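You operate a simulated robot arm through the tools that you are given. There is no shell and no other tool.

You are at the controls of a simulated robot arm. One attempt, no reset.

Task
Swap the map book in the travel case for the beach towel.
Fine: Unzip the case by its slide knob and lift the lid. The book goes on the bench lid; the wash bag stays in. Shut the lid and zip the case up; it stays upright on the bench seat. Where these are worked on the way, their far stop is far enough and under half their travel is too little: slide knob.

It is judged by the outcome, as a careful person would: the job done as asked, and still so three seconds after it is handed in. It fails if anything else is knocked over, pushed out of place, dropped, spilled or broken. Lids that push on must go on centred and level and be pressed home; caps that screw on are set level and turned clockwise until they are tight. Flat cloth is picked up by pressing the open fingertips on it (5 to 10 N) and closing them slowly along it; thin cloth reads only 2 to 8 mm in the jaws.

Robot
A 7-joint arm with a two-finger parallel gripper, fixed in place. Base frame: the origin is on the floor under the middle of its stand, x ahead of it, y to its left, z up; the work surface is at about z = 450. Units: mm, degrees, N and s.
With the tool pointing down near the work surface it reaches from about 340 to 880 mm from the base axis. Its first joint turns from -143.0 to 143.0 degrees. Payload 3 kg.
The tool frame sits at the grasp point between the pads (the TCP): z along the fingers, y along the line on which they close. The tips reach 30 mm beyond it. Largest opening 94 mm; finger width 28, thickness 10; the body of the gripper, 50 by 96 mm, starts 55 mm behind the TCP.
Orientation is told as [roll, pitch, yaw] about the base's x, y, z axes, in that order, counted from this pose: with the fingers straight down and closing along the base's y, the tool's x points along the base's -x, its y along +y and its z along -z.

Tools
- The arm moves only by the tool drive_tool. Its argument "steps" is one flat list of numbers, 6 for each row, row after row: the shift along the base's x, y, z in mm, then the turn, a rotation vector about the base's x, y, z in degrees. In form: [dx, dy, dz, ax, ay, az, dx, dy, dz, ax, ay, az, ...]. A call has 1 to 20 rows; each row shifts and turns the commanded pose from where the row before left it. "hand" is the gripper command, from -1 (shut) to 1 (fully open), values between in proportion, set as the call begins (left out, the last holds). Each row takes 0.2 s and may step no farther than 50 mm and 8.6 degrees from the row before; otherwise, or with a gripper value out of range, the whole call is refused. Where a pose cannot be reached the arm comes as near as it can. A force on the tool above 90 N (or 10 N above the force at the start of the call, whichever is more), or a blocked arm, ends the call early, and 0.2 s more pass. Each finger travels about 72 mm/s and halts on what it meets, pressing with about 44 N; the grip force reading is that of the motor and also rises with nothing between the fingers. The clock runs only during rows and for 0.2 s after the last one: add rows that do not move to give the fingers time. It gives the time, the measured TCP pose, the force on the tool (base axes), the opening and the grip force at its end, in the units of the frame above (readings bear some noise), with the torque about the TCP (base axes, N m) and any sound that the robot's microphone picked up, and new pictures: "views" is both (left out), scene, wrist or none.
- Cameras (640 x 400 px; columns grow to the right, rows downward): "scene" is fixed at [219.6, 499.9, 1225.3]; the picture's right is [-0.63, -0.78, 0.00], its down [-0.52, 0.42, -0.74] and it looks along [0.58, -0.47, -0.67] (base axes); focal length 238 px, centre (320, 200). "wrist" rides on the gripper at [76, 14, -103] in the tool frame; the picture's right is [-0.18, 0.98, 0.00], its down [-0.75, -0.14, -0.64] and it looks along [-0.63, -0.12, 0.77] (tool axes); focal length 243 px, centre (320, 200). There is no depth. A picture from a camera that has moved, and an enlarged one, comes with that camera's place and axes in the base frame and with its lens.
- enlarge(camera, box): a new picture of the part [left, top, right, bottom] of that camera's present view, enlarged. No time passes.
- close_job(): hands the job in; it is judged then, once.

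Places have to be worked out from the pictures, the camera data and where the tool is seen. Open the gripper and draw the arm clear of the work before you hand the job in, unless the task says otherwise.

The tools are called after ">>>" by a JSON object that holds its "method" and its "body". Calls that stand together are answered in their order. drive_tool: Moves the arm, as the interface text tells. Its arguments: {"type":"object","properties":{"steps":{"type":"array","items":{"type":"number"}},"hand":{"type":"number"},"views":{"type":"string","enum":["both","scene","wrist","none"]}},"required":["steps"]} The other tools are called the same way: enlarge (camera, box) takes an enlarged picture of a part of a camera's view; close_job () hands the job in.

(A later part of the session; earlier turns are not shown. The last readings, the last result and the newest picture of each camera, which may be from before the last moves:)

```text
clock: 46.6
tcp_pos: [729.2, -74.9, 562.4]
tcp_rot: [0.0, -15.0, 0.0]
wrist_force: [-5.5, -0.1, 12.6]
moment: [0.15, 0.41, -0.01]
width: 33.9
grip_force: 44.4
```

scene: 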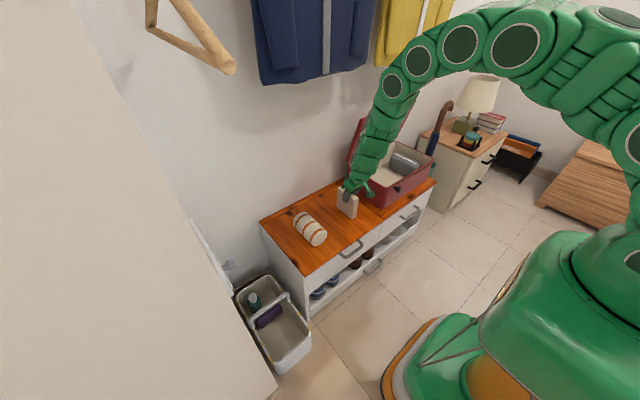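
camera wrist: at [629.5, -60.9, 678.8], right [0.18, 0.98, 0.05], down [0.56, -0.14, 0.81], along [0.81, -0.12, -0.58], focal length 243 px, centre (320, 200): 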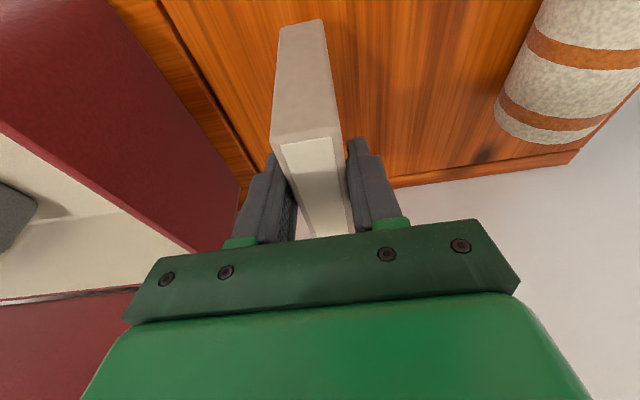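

Book has touched down (+12.6 N, centred). Releasing it and checking it stands.

>>> {"method": "drive_tool", "body": {"steps": [0, 0, 0, 0, 0, 0, 0, 0, 0, 0, 0, 0, 0, 0, 0, 0, 0, 0], "hand": 0.4}}

>>> {"method": "enlarge", "body": {"camera": "scene", "box": [310, 150, 390, 220]}}

```text
clock: 47.4
tcp_pos: [728.8, -75.0, 560.9]
tcp_rot: [0.0, -14.9, 0.0]
wrist_force: [-0.4, -1.3, -0.6]
moment: [0.02, 0.0, -0.01]
width: 65.7
grip_force: 0.0
camera wrist: at [629.5, -61.2, 641.2], right [0.18, 0.98, 0.05], down [0.56, -0.14, 0.82], along [0.81, -0.12, -0.58], focal length 243 px, centre (320, 200)
```

scene: 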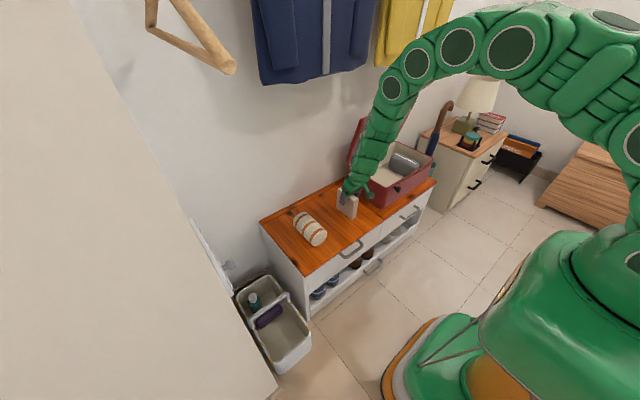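
wrist: 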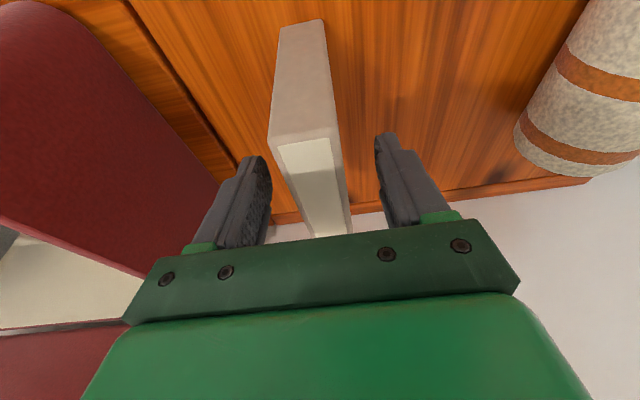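

```text
5.71 times, centred on (350, 185) of scene
camera zoom: at [219.6, 499.9, 1225.3], right [-0.63, -0.78, 0.0], down [-0.52, 0.42, -0.74], along [0.58, -0.47, -0.67], focal length 1360 px, centre (149, 286)
```

zoom: 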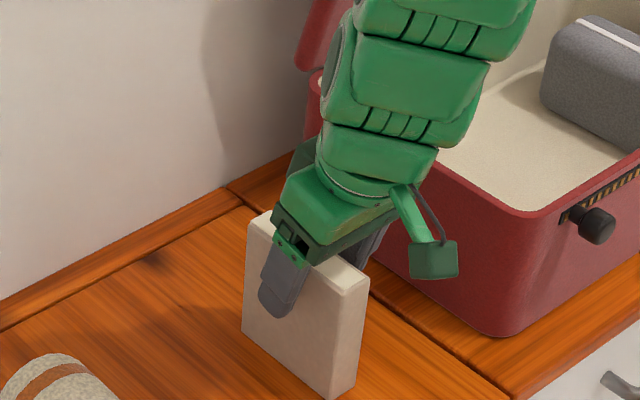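

The book stands steadily on the bench lid. Rising straight up, then moving over the towel to look.

>>> {"method": "drive_tool", "body": {"steps": [0, 0, 20, 0, 0, 0, 0, 0, 30, 0, 0, 0, 0, 0, 35, 0, 0, 0, 0, 0, 35, 0, 0, 0, -10, 20, 20, 0, 3, 0, -10, 40, 0, 0, 4, 0, -10, 40, 0, 0, 4, 0, 0, 40, 0, 0, 4, 0, 0, 30, 0, 0, 0, 0, 0, 0, 0, 0, 0, 0], "hand": 1}}

>>> {"method": "enlarge", "body": {"camera": "wrist", "box": [200, 20, 460, 240]}}

>>> {"method": "enlarge", "body": {"camera": "scene", "box": [250, 130, 410, 270]}}

```text
clock: 49.6
tcp_pos: [671.6, 86.5, 690.4]
tcp_rot: [0.0, 0.2, -0.1]
wrist_force: [0.6, -0.8, 0.0]
moment: [-0.01, 0.03, 0.0]
width: 94.0
grip_force: 0.1
out of reach, approached as far as the arm can: row 8, 9
camera wrist: at [595.2, 100.6, 792.7], right [0.18, 0.98, 0.0], down [0.75, -0.14, 0.64], along [0.63, -0.12, -0.77], focal length 243 px, centre (320, 200)
```

scene: 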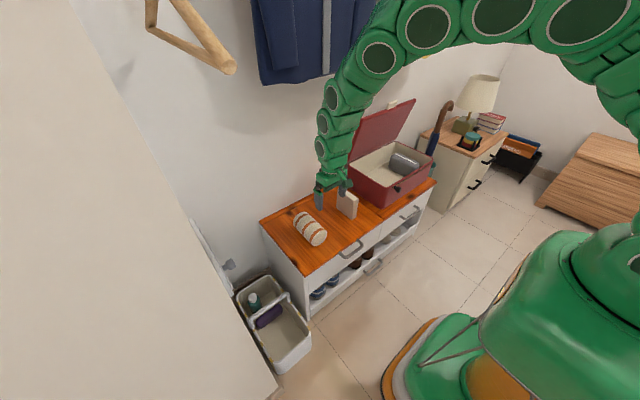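
wrist: 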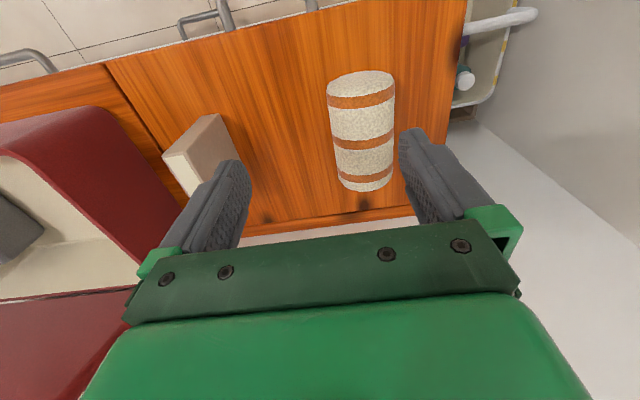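

```text
1.82 times, centred on (330, 130) of wrist
camera zoom: at [595.2, 100.6, 792.7], right [0.18, 0.98, 0.0], down [0.75, -0.14, 0.64], along [0.63, -0.12, -0.77], focal length 441 px, centre (302, 327)
```

zoom: 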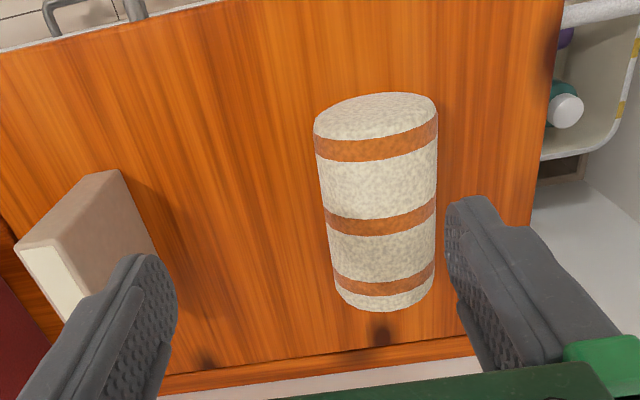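

```text
2.86 times, centred on (330, 200) of scene
camera zoom: at [219.6, 499.9, 1225.3], right [-0.63, -0.78, 0.0], down [-0.52, 0.42, -0.74], along [0.58, -0.47, -0.67], focal length 680 px, centre (291, 200)
```

zoom: 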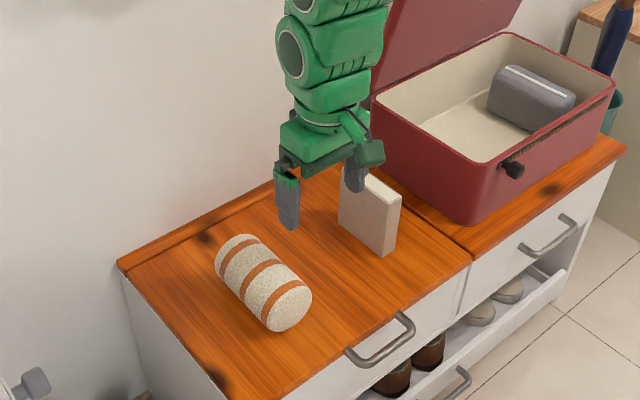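

Towel: a roll ~80 mm diameter, axis along x, centre about (742, 132, 490). The book stands well clear. Moving over the towel with a slight tilt to check alignment.

>>> {"method": "drive_tool", "body": {"steps": [13, 9, -18, 0, -2, 0, 13, 9, -18, 0, -2, 0, 13, 9, -18, 0, -2, 0, 13, 9, -18, 0, -2, 0, 13, 9, -18, 0, -2, 0, 0, 0, 0, 0, 0, 0], "hand": 1, "views": "wrist"}}

>>> {"method": "enlarge", "body": {"camera": "wrist", "box": [200, 20, 460, 240]}}

```text
clock: 51.0
tcp_pos: [659.0, 157.1, 561.1]
tcp_rot: [0.0, -10.0, 0.0]
wrist_force: [0.8, 0.6, 0.2]
moment: [-0.01, -0.03, 0.04]
width: 94.3
grip_force: 0.1
out of reach, approached as far as the arm can: row 1, 2, 3, 4, 5
camera wrist: at [566.4, 171.8, 648.8], right [0.18, 0.98, 0.03], down [0.63, -0.14, 0.76], along [0.75, -0.12, -0.65], focal length 243 px, centre (320, 200)
```

wrist: 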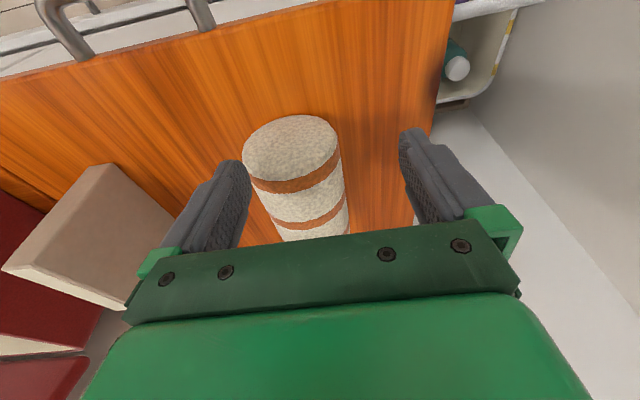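

```text
1.82 times, centred on (330, 130) of wrist
camera zoom: at [566.4, 171.8, 648.8], right [0.18, 0.98, 0.03], down [0.63, -0.14, 0.76], along [0.75, -0.12, -0.65], focal length 441 px, centre (302, 327)
```

zoom: 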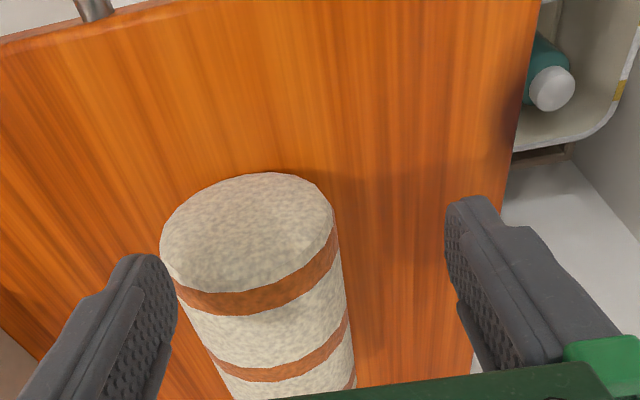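

The arm is being held off by a joint limit here (drifted to (659,157,561)). I'll back up and away from the towel first, then try with the tool yawed to match the arm's azimuth.

>>> {"method": "drive_tool", "body": {"steps": [-10, 0, 20, 0, 0, 0, -10, -5, 30, 0, 0, 0, -10, -10, 30, 0, 0, 2, -10, -10, 30, 0, 0, 4, 0, -10, 20, 0, 0, 4, 0, 0, 0, 0, 0, 0], "hand": 1}}

```text
clock: 52.4
tcp_pos: [618.6, 124.5, 689.2]
tcp_rot: [0.0, -10.0, 10.1]
wrist_force: [-0.1, 0.2, 1.2]
moment: [-0.02, 0.0, 0.0]
width: 94.0
grip_force: 0.0
camera wrist: at [526.5, 121.9, 777.2], right [0.01, 1.0, 0.03], down [0.65, -0.03, 0.76], along [0.76, 0.02, -0.65], focal length 243 px, centre (320, 200)
```

scene: 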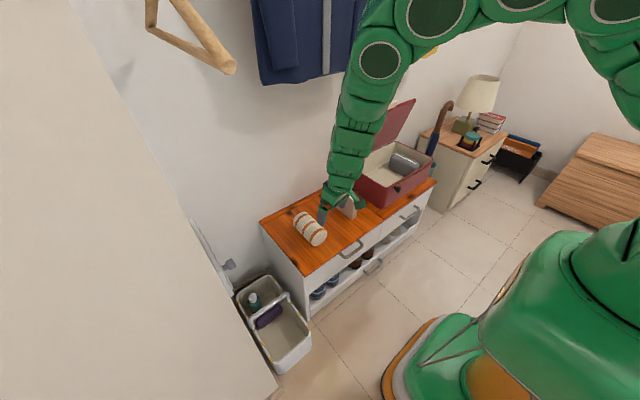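
wrist: 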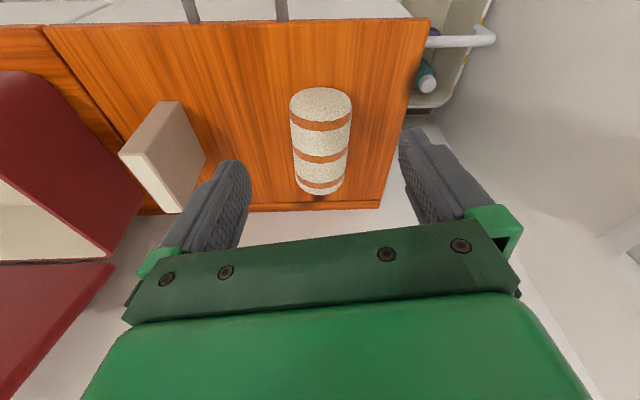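

No limit reported with 10° yaw. Now trying forward over the towel.

>>> {"method": "drive_tool", "body": {"steps": [25, 2, -10, 0, 0, 0, 25, 2, -10, 0, 0, 0, 25, 2, -10, 0, 0, 0, 25, 2, -10, 0, 0, 0, 0, 0, 0, 0, 0, 0], "hand": 1}}

```text
clock: 53.6
tcp_pos: [718.9, 131.7, 651.9]
tcp_rot: [0.0, -10.0, 9.8]
wrist_force: [-0.1, -0.1, 0.5]
moment: [-0.01, -0.02, -0.03]
width: 93.9
grip_force: 0.2
camera wrist: at [626.3, 129.8, 739.6], right [0.01, 1.0, 0.03], down [0.65, -0.03, 0.76], along [0.76, 0.01, -0.65], focal length 243 px, centre (320, 200)
```

scene: 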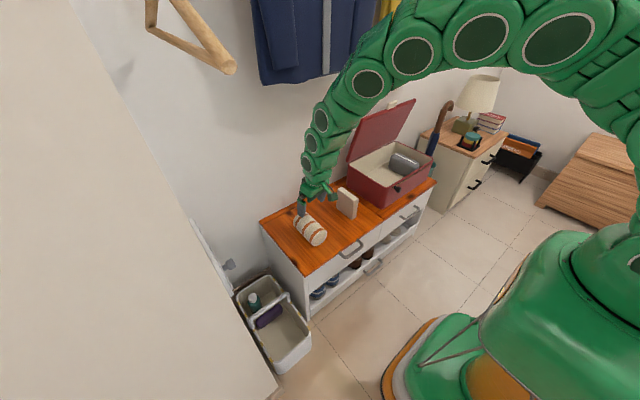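
wrist: 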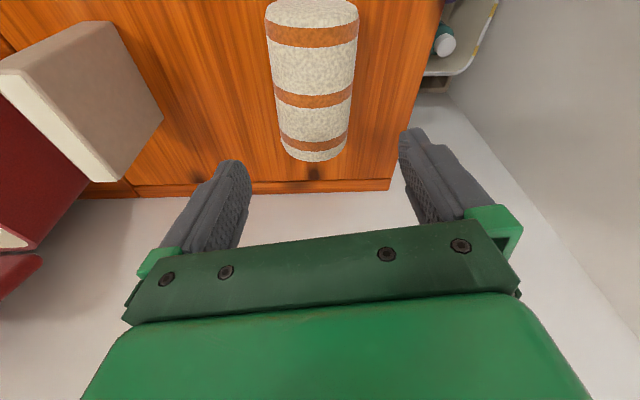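

Reached without limit. Trying to reduce the yaw toward 0 here so the grip lines up with the towel's axis.

>>> {"method": "drive_tool", "body": {"steps": [4, 0, -5, 0, 0, -3, 4, 0, -5, 0, 0, -3, 4, 0, -5, 0, 0, -3, 0, 0, 0, 0, 0, 0], "hand": 1, "views": "wrist"}}

>>> {"method": "enlarge", "body": {"camera": "wrist", "box": [200, 0, 460, 220]}}

```text
clock: 54.6
tcp_pos: [722.8, 132.7, 645.4]
tcp_rot: [-0.1, -10.0, 7.0]
wrist_force: [0.1, 0.9, -0.7]
moment: [0.0, 0.0, 0.02]
width: 93.6
grip_force: 0.1
out of reach, approached as far as the arm can: row 2, 3
camera wrist: at [630.3, 134.8, 734.0], right [0.06, 1.0, 0.03], down [0.64, -0.06, 0.76], along [0.76, -0.03, -0.65], focal length 243 px, centre (320, 200)
```

wrist: 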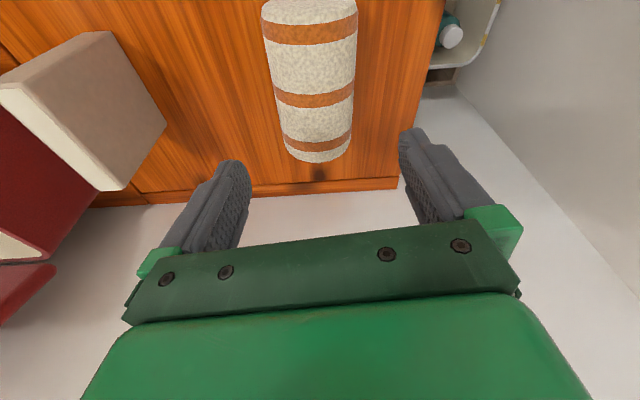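

```text
1.82 times, centred on (330, 110) of wrist
camera zoom: at [630.3, 134.8, 734.0], right [0.06, 1.0, 0.03], down [0.64, -0.06, 0.76], along [0.76, -0.03, -0.65], focal length 441 px, centre (302, 364)
```

zoom: 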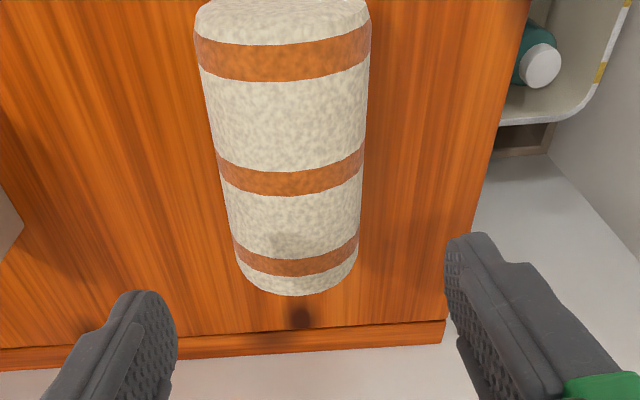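

Yaw is limited to about 7° here, which still leaves ~4–5 mm clearance per side. Towel centre y≈130.5; moving to just above the towel, checking before straddling.

>>> {"method": "drive_tool", "body": {"steps": [5, -0.7, -26, 0, 0, 0.5, 5, -0.7, -26, 0, 0, 0, 5, -0.7, -24, 0, 0, 0, 0, 0, 0, 0, 0, 0], "hand": 1, "views": "both"}}

>>> {"method": "enlarge", "body": {"camera": "wrist", "box": [200, 0, 460, 240]}}

>>> {"method": "enlarge", "body": {"camera": "scene", "box": [260, 170, 360, 260]}}

```text
clock: 55.6
tcp_pos: [708.5, 121.1, 562.8]
tcp_rot: [0.9, -10.4, 7.8]
wrist_force: [-0.2, 0.5, 0.0]
moment: [0.02, 0.01, 0.0]
width: 94.0
grip_force: 0.1
out of reach, approached as far as the arm can: row 1, 2, 3
camera wrist: at [614.8, 121.1, 651.0], right [0.04, 1.0, 0.05], down [0.64, -0.07, 0.76], along [0.77, 0.0, -0.64], focal length 243 px, centre (320, 200)
```

scene: 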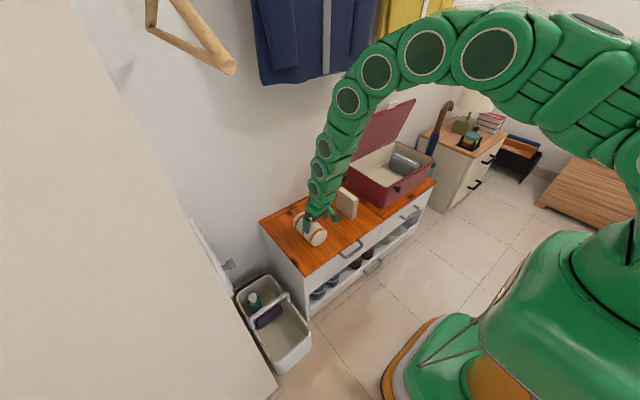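
wrist: 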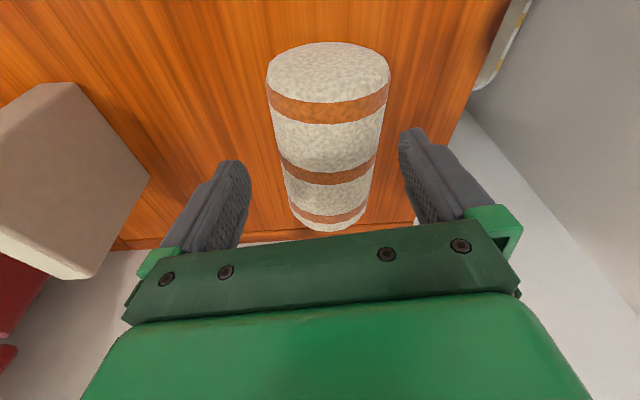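

```text
1.67 times, centred on (330, 120) of wrist
camera zoom: at [614.8, 121.1, 651.0], right [0.04, 1.0, 0.05], down [0.64, -0.07, 0.76], along [0.77, 0.0, -0.64], focal length 404 px, centre (303, 333)
```

zoom: 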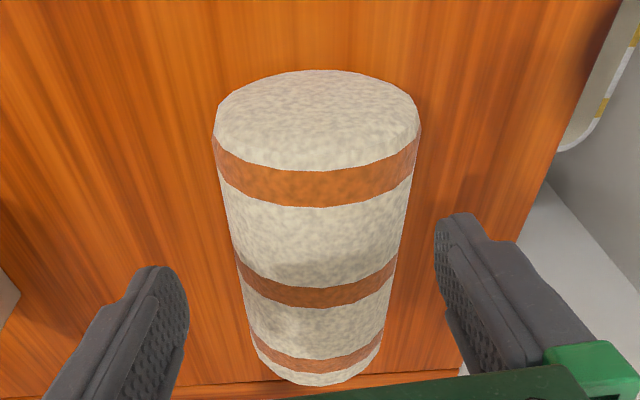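

```text
4.44 times, centred on (310, 215) of scene
camera zoom: at [219.6, 499.9, 1225.3], right [-0.63, -0.78, 0.0], down [-0.52, 0.42, -0.74], along [0.58, -0.47, -0.67], focal length 1058 px, centre (364, 133)
```

zoom: 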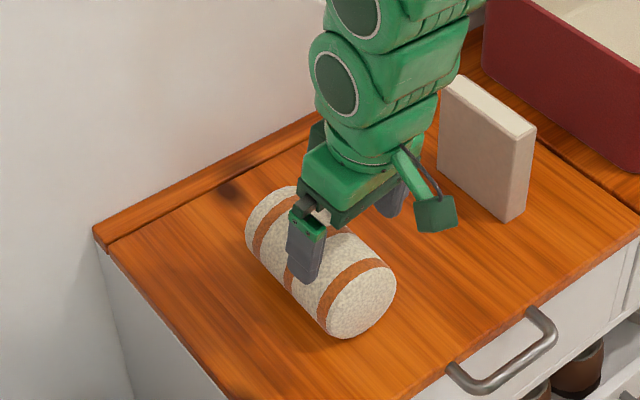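

Going lower makes the limit stricter and the pose drifts, so I'm backing up. Then I'll test whether a stronger tilt relieves the joint limit.

>>> {"method": "drive_tool", "body": {"steps": [0, 0, 25, 0, 0, 0, 0, 2, 30, 0, 0, 2, 0, 3, 30, 0, 0, 0, 0, 3, 0, 0, -4, 0, 0, 0, 0, 0, -5, 0, 0, 0, 0, 0, -5, 0, 0, 0, 0, 0, 0, 0], "hand": 1, "views": "none"}}

>>> {"method": "drive_tool", "body": {"steps": [0, 0, 0, 0, 0, -3, 0, 0, 0, 0, 0, -3, 0, 0, 0, 0, 0, -3, 0, 0, 0, 0, 0, 0], "hand": 1, "views": "scene"}}

```text
clock: 57.2
tcp_pos: [710.1, 132.9, 650.0]
tcp_rot: [-1.8, -21.7, 9.9]
wrist_force: [0.4, 0.6, 0.0]
moment: [-0.02, 0.01, -0.01]
width: 93.9
grip_force: 0.0
```

```text
clock: 58.2
tcp_pos: [708.9, 130.7, 648.6]
tcp_rot: [-2.5, -23.8, 1.2]
wrist_force: [0.0, 0.4, 0.2]
moment: [-0.01, 0.01, 0.03]
width: 94.0
grip_force: 0.1
```

scene: 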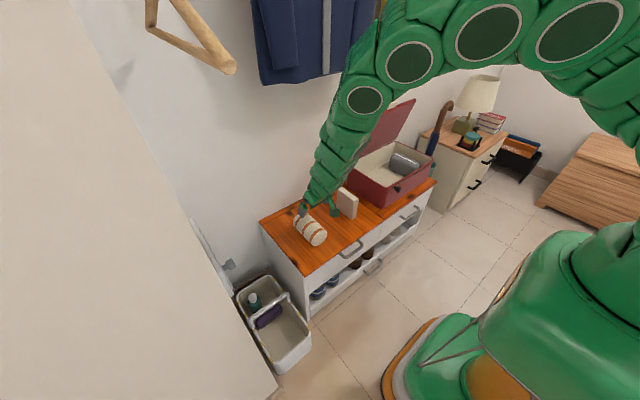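

A larger tilt (~24°) frees the limit: yaw is now ~1° without complaint. Trimming roll/yaw and approaching over the towel.

>>> {"method": "drive_tool", "body": {"steps": [0, 0, 0, 2.5, 0, -1, 10, 0, -20, 0, 0, 0, 10, 0, -25, 0, 0, 0, 5, 0, -25, 0, 0, 0, 0, 0, 0, 0, 0, 0], "hand": 1, "views": "both"}}

>>> {"method": "enlarge", "body": {"camera": "wrist", "box": [200, 0, 460, 240]}}

>>> {"method": "enlarge", "body": {"camera": "scene", "box": [260, 170, 360, 260]}}

```text
clock: 59.4
tcp_pos: [734.0, 129.5, 579.8]
tcp_rot: [0.2, -23.8, -1.0]
wrist_force: [0.4, 0.0, 0.0]
moment: [0.02, -0.04, 0.0]
width: 94.0
grip_force: 0.1
camera wrist: at [623.7, 146.0, 643.3], right [0.18, 0.98, 0.08], down [0.43, -0.15, 0.89], along [0.88, -0.13, -0.45], focal length 243 px, centre (320, 200)
```

scene: 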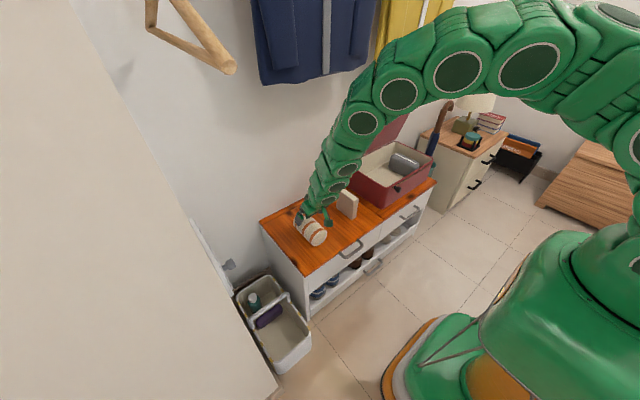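
wrist: 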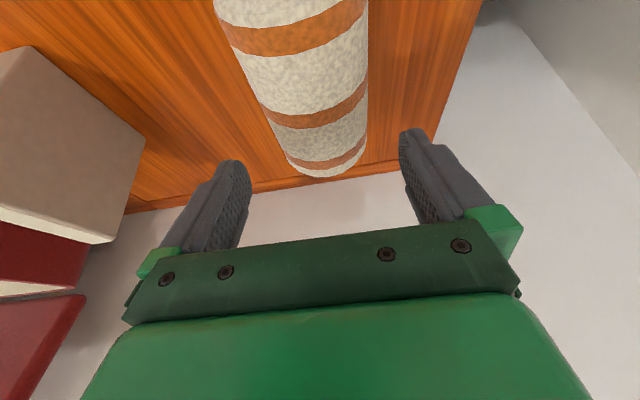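

```text
1.67 times, centred on (330, 120) of wrist
camera zoom: at [623.7, 146.0, 643.3], right [0.18, 0.98, 0.08], down [0.43, -0.15, 0.89], along [0.88, -0.13, -0.45], focal length 404 px, centre (303, 333)
```

zoom: 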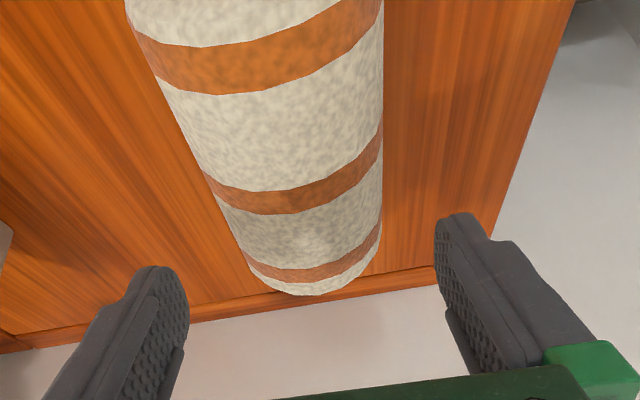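

```text
4.44 times, centred on (310, 215) of scene
camera zoom: at [219.6, 499.9, 1225.3], right [-0.63, -0.78, 0.0], down [-0.52, 0.42, -0.74], along [0.58, -0.47, -0.67], focal length 1058 px, centre (364, 133)
```

zoom: 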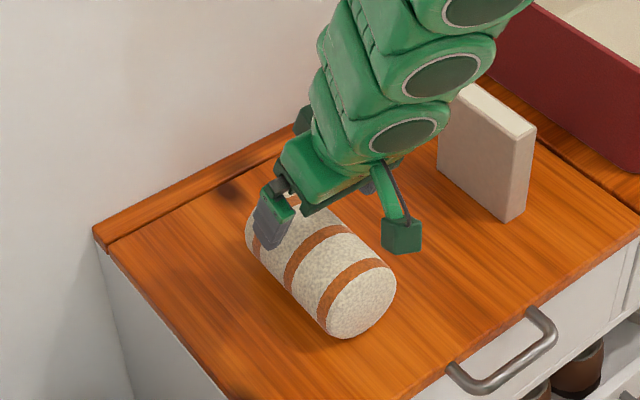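

Aligned within ~1 mm in y and no limit flags. Descending to straddle the towel.

>>> {"method": "drive_tool", "body": {"steps": [1, 0, -20, 0, 0, 0.5, 1, 0, -20, 0, 0, 0.5, 1, 0, -20, 0, 0, 0, 1, 0, -18, 0, 0, 0, 0, 0, 0, 0, 0, 0], "hand": 1, "views": "both"}}

>>> {"method": "enlarge", "body": {"camera": "scene", "box": [260, 170, 360, 260]}}

```text
clock: 60.6
tcp_pos: [739.3, 131.3, 500.9]
tcp_rot: [0.3, -23.8, 0.1]
wrist_force: [-0.6, 0.3, 0.6]
moment: [-0.02, 0.03, -0.01]
width: 93.9
grip_force: 0.0
camera wrist: at [627.8, 144.1, 563.9], right [0.16, 0.98, 0.08], down [0.43, -0.14, 0.89], along [0.89, -0.11, -0.45], focal length 243 px, centre (320, 200)
```

scene: 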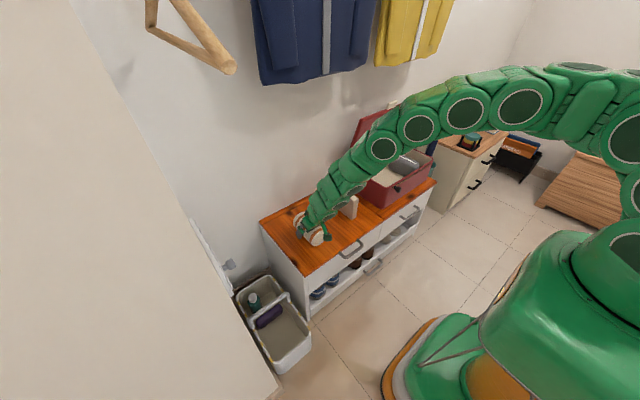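
wrist: 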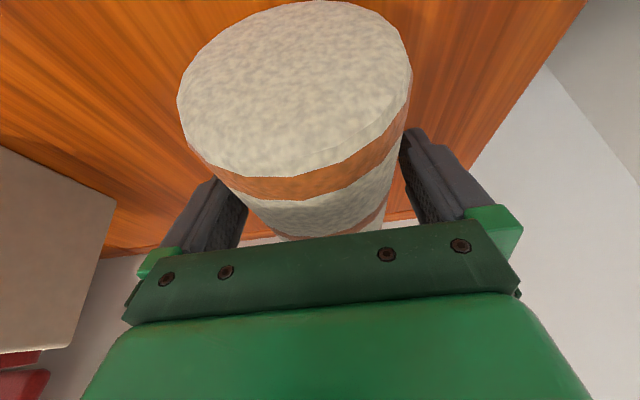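

```text
4.44 times, centred on (310, 215) of scene
camera zoom: at [219.6, 499.9, 1225.3], right [-0.63, -0.78, 0.0], down [-0.52, 0.42, -0.74], along [0.58, -0.47, -0.67], focal length 1058 px, centre (364, 133)
```

zoom: 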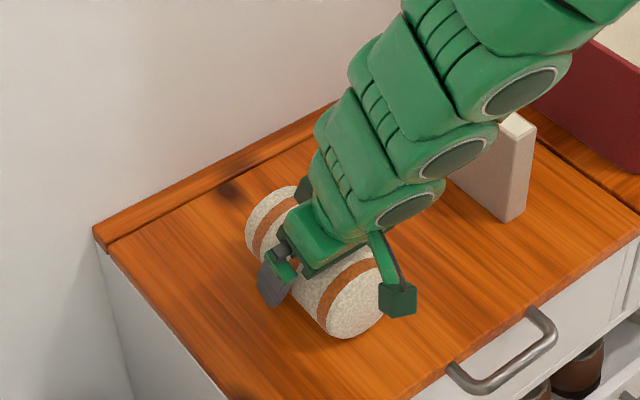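

Fingers straddle the towel with no contact force. Closing on it.

>>> {"method": "drive_tool", "body": {"steps": [0, 0, 0, 0, 0, 0, 0, 0, 0, 0, 0, 0, 0, 0, 0, 0, 0, 0, 0, 0, 0, 0, 0, 0], "hand": -1, "views": "wrist"}}

```text
clock: 61.6
tcp_pos: [738.2, 130.0, 501.0]
tcp_rot: [0.3, -23.9, 0.0]
wrist_force: [-0.6, -0.6, -0.1]
moment: [-0.17, -0.02, -0.05]
width: 76.2
grip_force: 43.8
camera wrist: at [627.9, 144.0, 564.1], right [0.16, 0.98, 0.08], down [0.43, -0.14, 0.89], along [0.89, -0.11, -0.45], focal length 243 px, centre (320, 200)
```

wrist: 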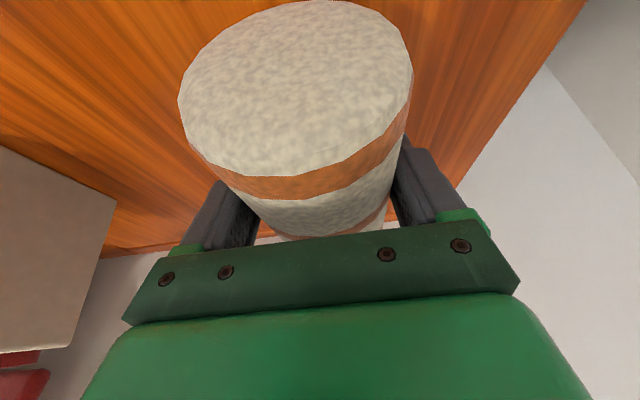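

Towel gripped (76 mm, 44 N). Lifting it straight up to clear the book and case rim.

>>> {"method": "drive_tool", "body": {"steps": [0, 0, 10, 0, 0, 0, 0, 0, 20, 0, 0, 0, 0, 0, 28, 0, 0, 0, 0, 0, 28, 0, 0, 0, 0, 0, 28, 0, 0, 0, 0, 0, 28, 0, 0, 0, 0, 0, 28, 0, 0, 0, 0, 0, 28, 0, 0, 0, 0, 0, 0, 0, 0, 0], "hand": -1, "views": "both"}}

```text
clock: 63.6
tcp_pos: [737.9, 129.2, 701.1]
tcp_rot: [0.4, -23.8, 0.1]
wrist_force: [0.4, -0.9, -1.6]
moment: [0.0, 0.0, -0.01]
width: 76.1
grip_force: 44.2
camera wrist: at [626.9, 142.2, 762.9], right [0.16, 0.98, 0.08], down [0.43, -0.14, 0.89], along [0.89, -0.11, -0.45], focal length 243 px, centre (320, 200)
```

scene: 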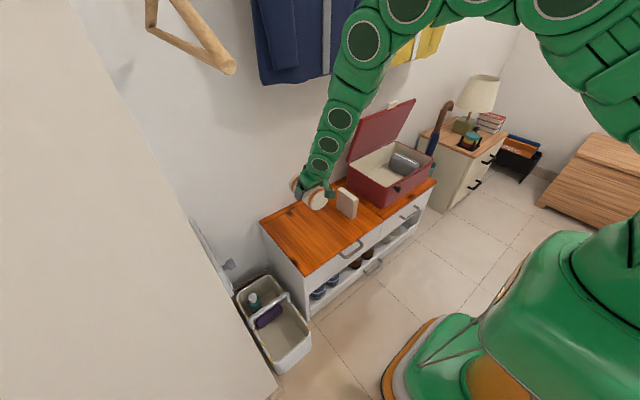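
wrist: 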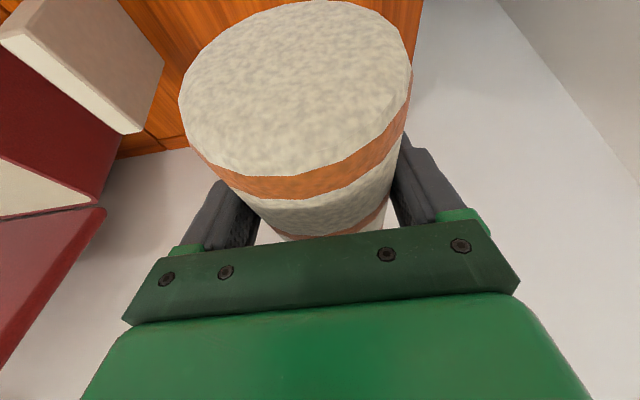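

Towel is up. Carrying it across toward the case, first stage.

>>> {"method": "drive_tool", "body": {"steps": [0, -30, 0, 0, 0, 0, -2, -40, 0, 0, 0, 0, -2, -42, 0, 0, 0, 0, -2, -42, 0, 0, 0, 0, -2, -42, 0, 0, 0, 0, -2, -42, 0, 0, 0, 0, 0, -42, 0, 0, 0, 0, 0, 0, 0, 0, 0, 0], "hand": -1, "views": "scene"}}

>>> {"method": "enlarge", "body": {"camera": "scene", "box": [310, 80, 450, 220]}}

```text
clock: 65.4
tcp_pos: [727.3, -150.6, 701.0]
tcp_rot: [0.2, -23.9, 0.2]
wrist_force: [0.3, -0.4, -2.6]
moment: [-0.01, 0.03, -0.01]
width: 75.8
grip_force: 44.2
```

scene: 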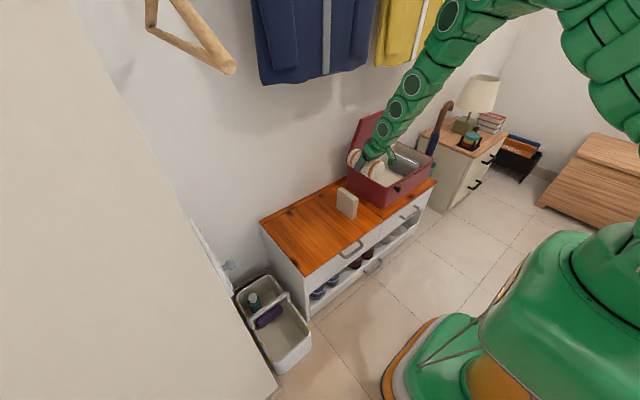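

```text
2.86 times, centred on (380, 150) of scene
camera zoom: at [219.6, 499.9, 1225.3], right [-0.63, -0.78, 0.0], down [-0.52, 0.42, -0.74], along [0.58, -0.47, -0.67], focal length 680 px, centre (149, 343)
```

zoom: 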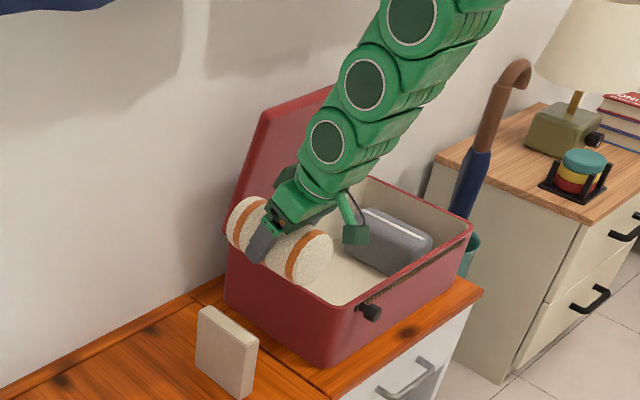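

All clear; book still standing. Moving on over the case interior at y≈-335 and easing tilt to 18°.

>>> {"method": "drive_tool", "body": {"steps": [2, -37, 0, 0, 0, 0, 2, -37, 0, 0, 2, 0, 2, -37, 0, 0, 2, 0, 2, -37, 0, 0, 2, 0, 2, -37, 0, 0, 0, 0, 0, 0, -20, 0, 0, 0, 0, 0, -20, 0, 0, 0, 0, 0, 0, 0, 0, 0], "hand": -1, "views": "both"}}

>>> {"method": "enlarge", "body": {"camera": "scene", "box": [330, 90, 450, 210]}}

```text
clock: 67.2
tcp_pos: [737.9, -335.0, 658.7]
tcp_rot: [0.3, -17.8, 0.1]
wrist_force: [0.8, 0.1, -1.9]
moment: [0.0, -0.01, 0.01]
width: 76.2
grip_force: 43.6
camera wrist: at [634.3, -322.5, 733.7], right [0.17, 0.98, 0.06], down [0.52, -0.14, 0.84], along [0.84, -0.11, -0.54], focal length 243 px, centre (320, 200)
```

scene: 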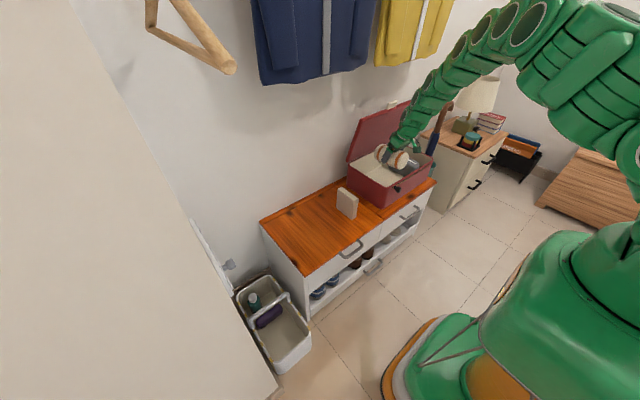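
wrist: 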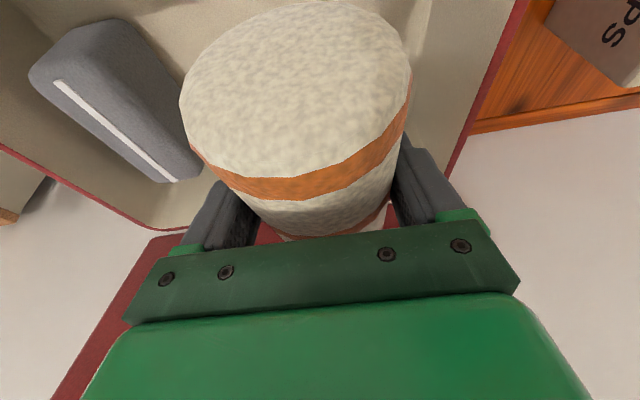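

```text
3.33 times, centred on (390, 150) of scene
camera zoom: at [219.6, 499.9, 1225.3], right [-0.63, -0.78, 0.0], down [-0.52, 0.42, -0.74], along [0.58, -0.47, -0.67], focal length 793 px, centre (87, 367)
```

zoom: 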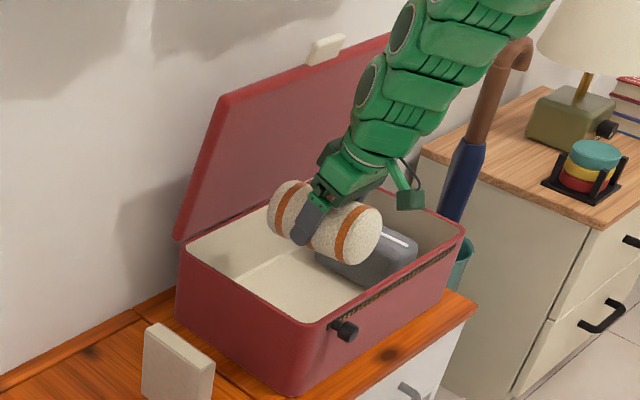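

Good gap to the wash bag. Descending into the case while shifting back toward its middle.

>>> {"method": "drive_tool", "body": {"steps": [0, 0, -20, 0, 0, 0, 4, 0, -20, 0, 0, 0, 8, 0, -18, 0, 0, 0, 8, 0, -18, 0, 0, 0, 8, 0, -16, 0, 0, 0, 8, 0, -14, 0, 0, 0, 8, 0, -12, 0, 0, 0, 0, 0, 0, 0, 0, 0], "hand": -1, "views": "both"}}

>>> {"method": "enlarge", "body": {"camera": "scene", "box": [330, 90, 450, 210]}}

```text
clock: 69.0
tcp_pos: [782.9, -336.7, 540.5]
tcp_rot: [0.3, -17.8, 0.1]
wrist_force: [-0.5, 0.1, -1.5]
moment: [-0.04, 0.01, 0.02]
width: 76.1
grip_force: 43.9
camera wrist: at [678.7, -323.3, 614.2], right [0.17, 0.98, 0.06], down [0.52, -0.14, 0.84], along [0.84, -0.11, -0.54], focal length 243 px, centre (320, 200)
```

scene: 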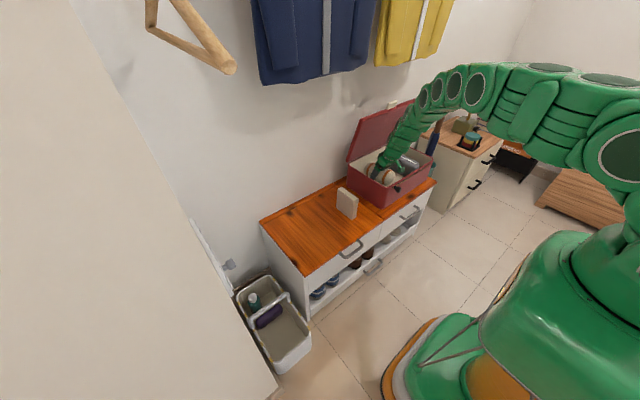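
wrist: 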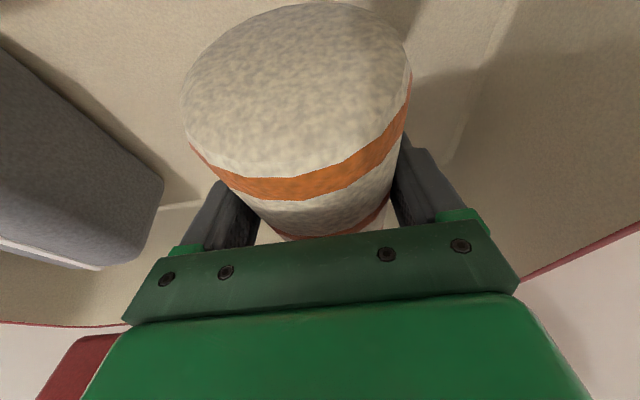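

```text
3.33 times, centred on (390, 150) of scene
camera zoom: at [219.6, 499.9, 1225.3], right [-0.63, -0.78, 0.0], down [-0.52, 0.42, -0.74], along [0.58, -0.47, -0.67], focal length 793 px, centre (87, 367)
```

zoom: 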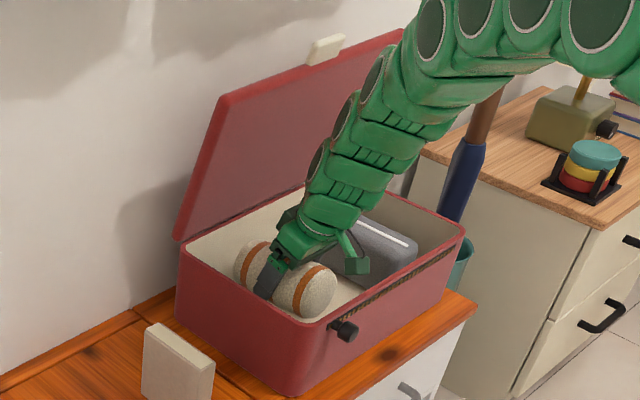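

Towel is inside, about 25–30 mm above the floor. Lowering to contact in small steps.

>>> {"method": "drive_tool", "body": {"steps": [2, 0, -8, 0, 0, 0, 2, 0, -8, 0, 0, 0, 0, 0, -4, 0, 0, 0], "hand": -1, "views": "none"}}

>>> {"method": "drive_tool", "body": {"steps": [0, 0, -4, 0, 0, 0], "hand": -1, "views": "none"}}

>>> {"method": "drive_tool", "body": {"steps": [0, 0, -3, 0, 0, 0], "hand": -1, "views": "none"}}

```text
clock: 69.8
tcp_pos: [784.5, -336.0, 521.0]
tcp_rot: [0.2, -17.8, 0.1]
wrist_force: [-1.1, 0.3, -1.6]
moment: [-0.04, -0.02, -0.02]
width: 76.0
grip_force: 43.9
```

```text
clock: 70.2
tcp_pos: [785.3, -335.9, 516.7]
tcp_rot: [0.4, -17.9, 0.0]
wrist_force: [0.1, -0.6, -2.5]
moment: [0.03, -0.01, 0.0]
width: 75.9
grip_force: 44.1
```

```text
clock: 70.6
tcp_pos: [785.9, -338.1, 516.1]
tcp_rot: [0.2, -17.9, 0.1]
wrist_force: [-20.4, 6.6, 36.1]
moment: [-0.54, -1.59, 0.02]
width: 76.2
grip_force: 44.2
```

Contact: the towel's far end touched near the back wall/floor corner. Easing up and slightly toward the front, then lowering gently again.

>>> {"method": "drive_tool", "body": {"steps": [-2, 0, 4, 0, 0, 0, -4, 1, 0, 0, 0, 0, 0, 0, 0, 0, 0, 0], "hand": -1, "views": "wrist"}}

>>> {"method": "drive_tool", "body": {"steps": [0, 0, -3, 0, 0, 0], "hand": -1, "views": "none"}}

```text
clock: 71.4
tcp_pos: [776.9, -333.4, 516.6]
tcp_rot: [0.4, -17.7, 0.2]
wrist_force: [0.2, -0.1, -1.4]
moment: [0.01, 0.01, 0.0]
width: 76.1
grip_force: 43.5
camera wrist: at [675.5, -321.4, 591.8], right [0.17, 0.98, 0.06], down [0.52, -0.14, 0.84], along [0.83, -0.11, -0.54], focal length 243 px, centre (320, 200)
```

wrist: 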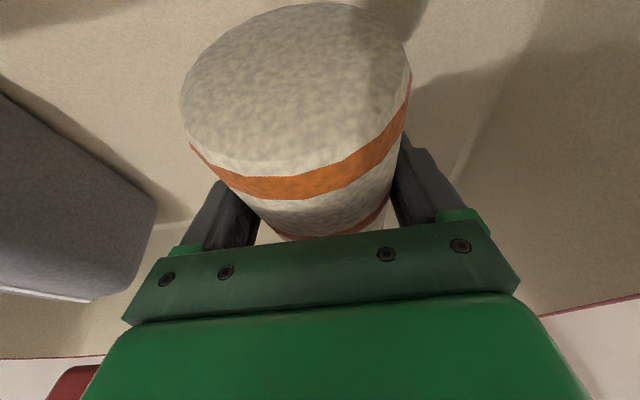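

```text
clock: 71.8
tcp_pos: [780.3, -335.5, 515.7]
tcp_rot: [0.2, -17.9, 0.2]
wrist_force: [-12.1, 4.5, 20.6]
moment: [-0.51, -0.88, -0.1]
width: 76.0
grip_force: 43.5
```

The towel's far end is resting on the case floor (z≈458), the front end only ~13 mm above it. Releasing here.

>>> {"method": "drive_tool", "body": {"steps": [0, 0, 1, 0, 0, 0, 0, 0, 0, 0, 0, 0, 0, 0, 0, 0, 0, 0], "hand": 1, "views": "both"}}

>>> {"method": "enlarge", "body": {"camera": "scene", "box": [330, 90, 450, 210]}}

```text
clock: 72.6
tcp_pos: [779.6, -336.4, 514.9]
tcp_rot: [0.3, -17.8, 0.0]
wrist_force: [0.4, 0.2, 0.5]
moment: [0.03, 0.0, 0.0]
width: 94.1
grip_force: 0.1
camera wrist: at [676.1, -321.9, 590.0], right [0.17, 0.98, 0.06], down [0.52, -0.14, 0.84], along [0.84, -0.11, -0.54], focal length 243 px, centre (320, 200)
```

scene: 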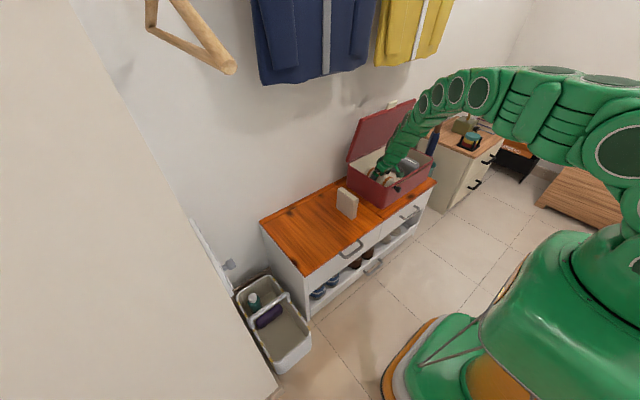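
wrist: 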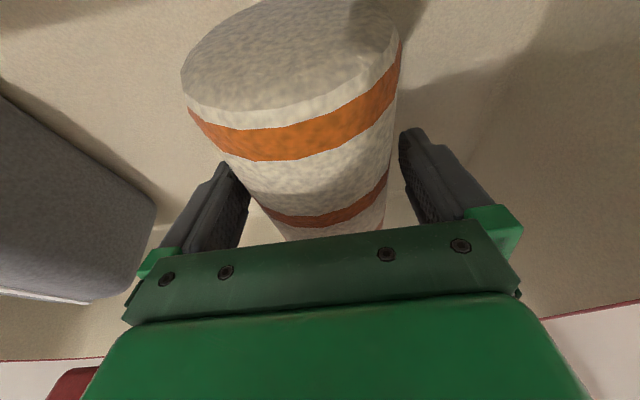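

```text
3.33 times, centred on (390, 150) of scene
camera zoom: at [219.6, 499.9, 1225.3], right [-0.63, -0.78, 0.0], down [-0.52, 0.42, -0.74], along [0.58, -0.47, -0.67], focal length 793 px, centre (87, 367)
```

zoom: 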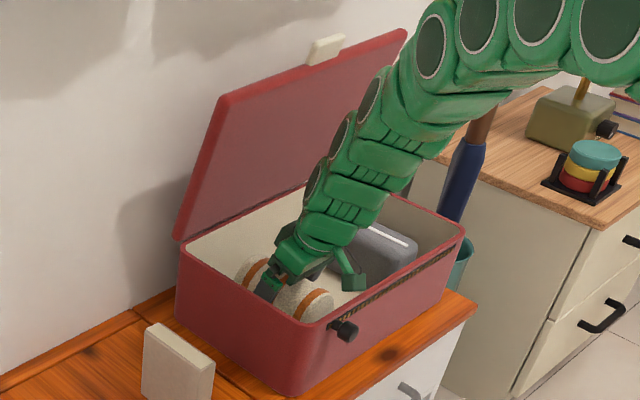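

Towel rests in the case. Withdrawing straight up and back, clear of the lid.

>>> {"method": "drive_tool", "body": {"steps": [0, 0, 15, 0, 0, 0, 0, 0, 20, 0, 0, 0, -3, 0, 25, 0, 0, 0, -6, 0, 28, 0, 0, 0, -8, 0, 28, 0, 0, 0, -10, 0, 28, 0, 0, 0, -20, 0, 30, 0, 0, 0, -30, 0, 30, 0, 4, 0, -30, 10, 30, 0, 4, 0, -20, 10, 20, 0, 4, 0, -10, 10, 10, 0, 3, 0, 0, 0, 0, 0, 0, 0], "hand": 1, "views": "both"}}

>>> {"method": "enlarge", "body": {"camera": "scene", "box": [310, 90, 450, 220]}}

>>> {"method": "enlarge", "body": {"camera": "wrist", "box": [140, 0, 420, 220]}}

```text
clock: 75.2
tcp_pos: [641.8, -303.0, 782.1]
tcp_rot: [0.3, -2.8, 0.1]
wrist_force: [-0.6, -0.2, 0.0]
moment: [-0.04, -0.02, -0.01]
width: 94.1
grip_force: 0.0
camera wrist: at [561.6, -290.8, 880.5], right [0.18, 0.98, 0.01], down [0.72, -0.14, 0.68], along [0.67, -0.11, -0.74], focal length 243 px, centre (320, 200)
```

scene: 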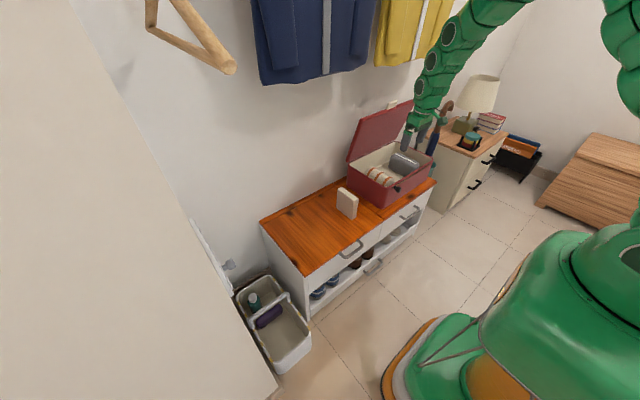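
wrist: 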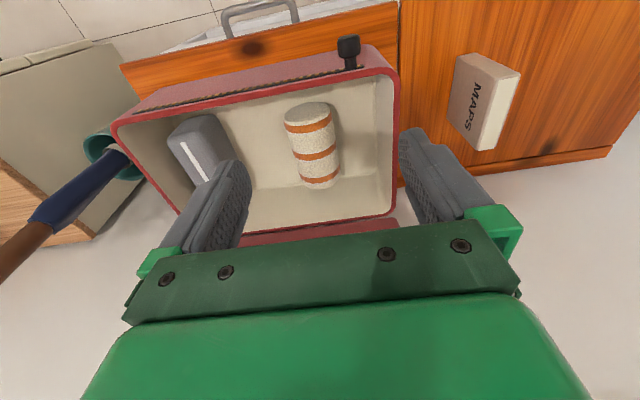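

```text
3.08 times, centred on (380, 155) of scene
camera zoom: at [219.6, 499.9, 1225.3], right [-0.63, -0.78, 0.0], down [-0.52, 0.42, -0.74], along [0.58, -0.47, -0.67], focal length 732 px, centre (135, 338)
```

zoom: 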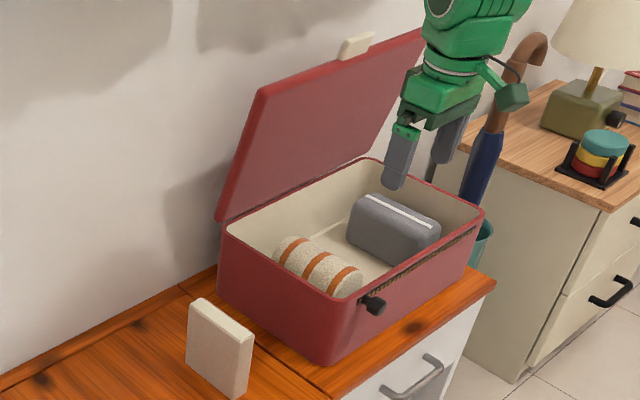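

```text
1.82 times, centred on (280, 110) of wrist
camera zoom: at [561.6, -290.8, 880.5], right [0.18, 0.98, 0.01], down [0.72, -0.14, 0.68], along [0.67, -0.11, -0.74], focal length 441 px, centre (393, 364)
```

zoom: 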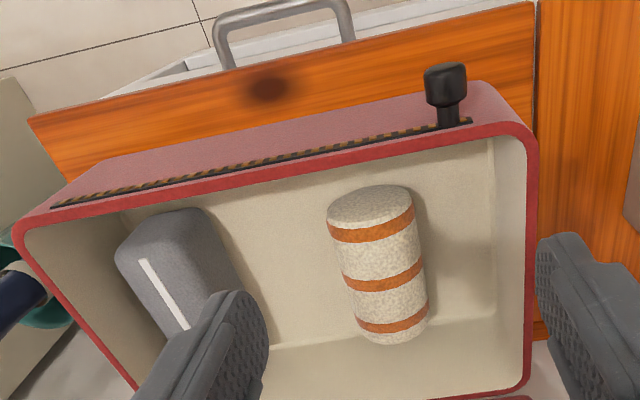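

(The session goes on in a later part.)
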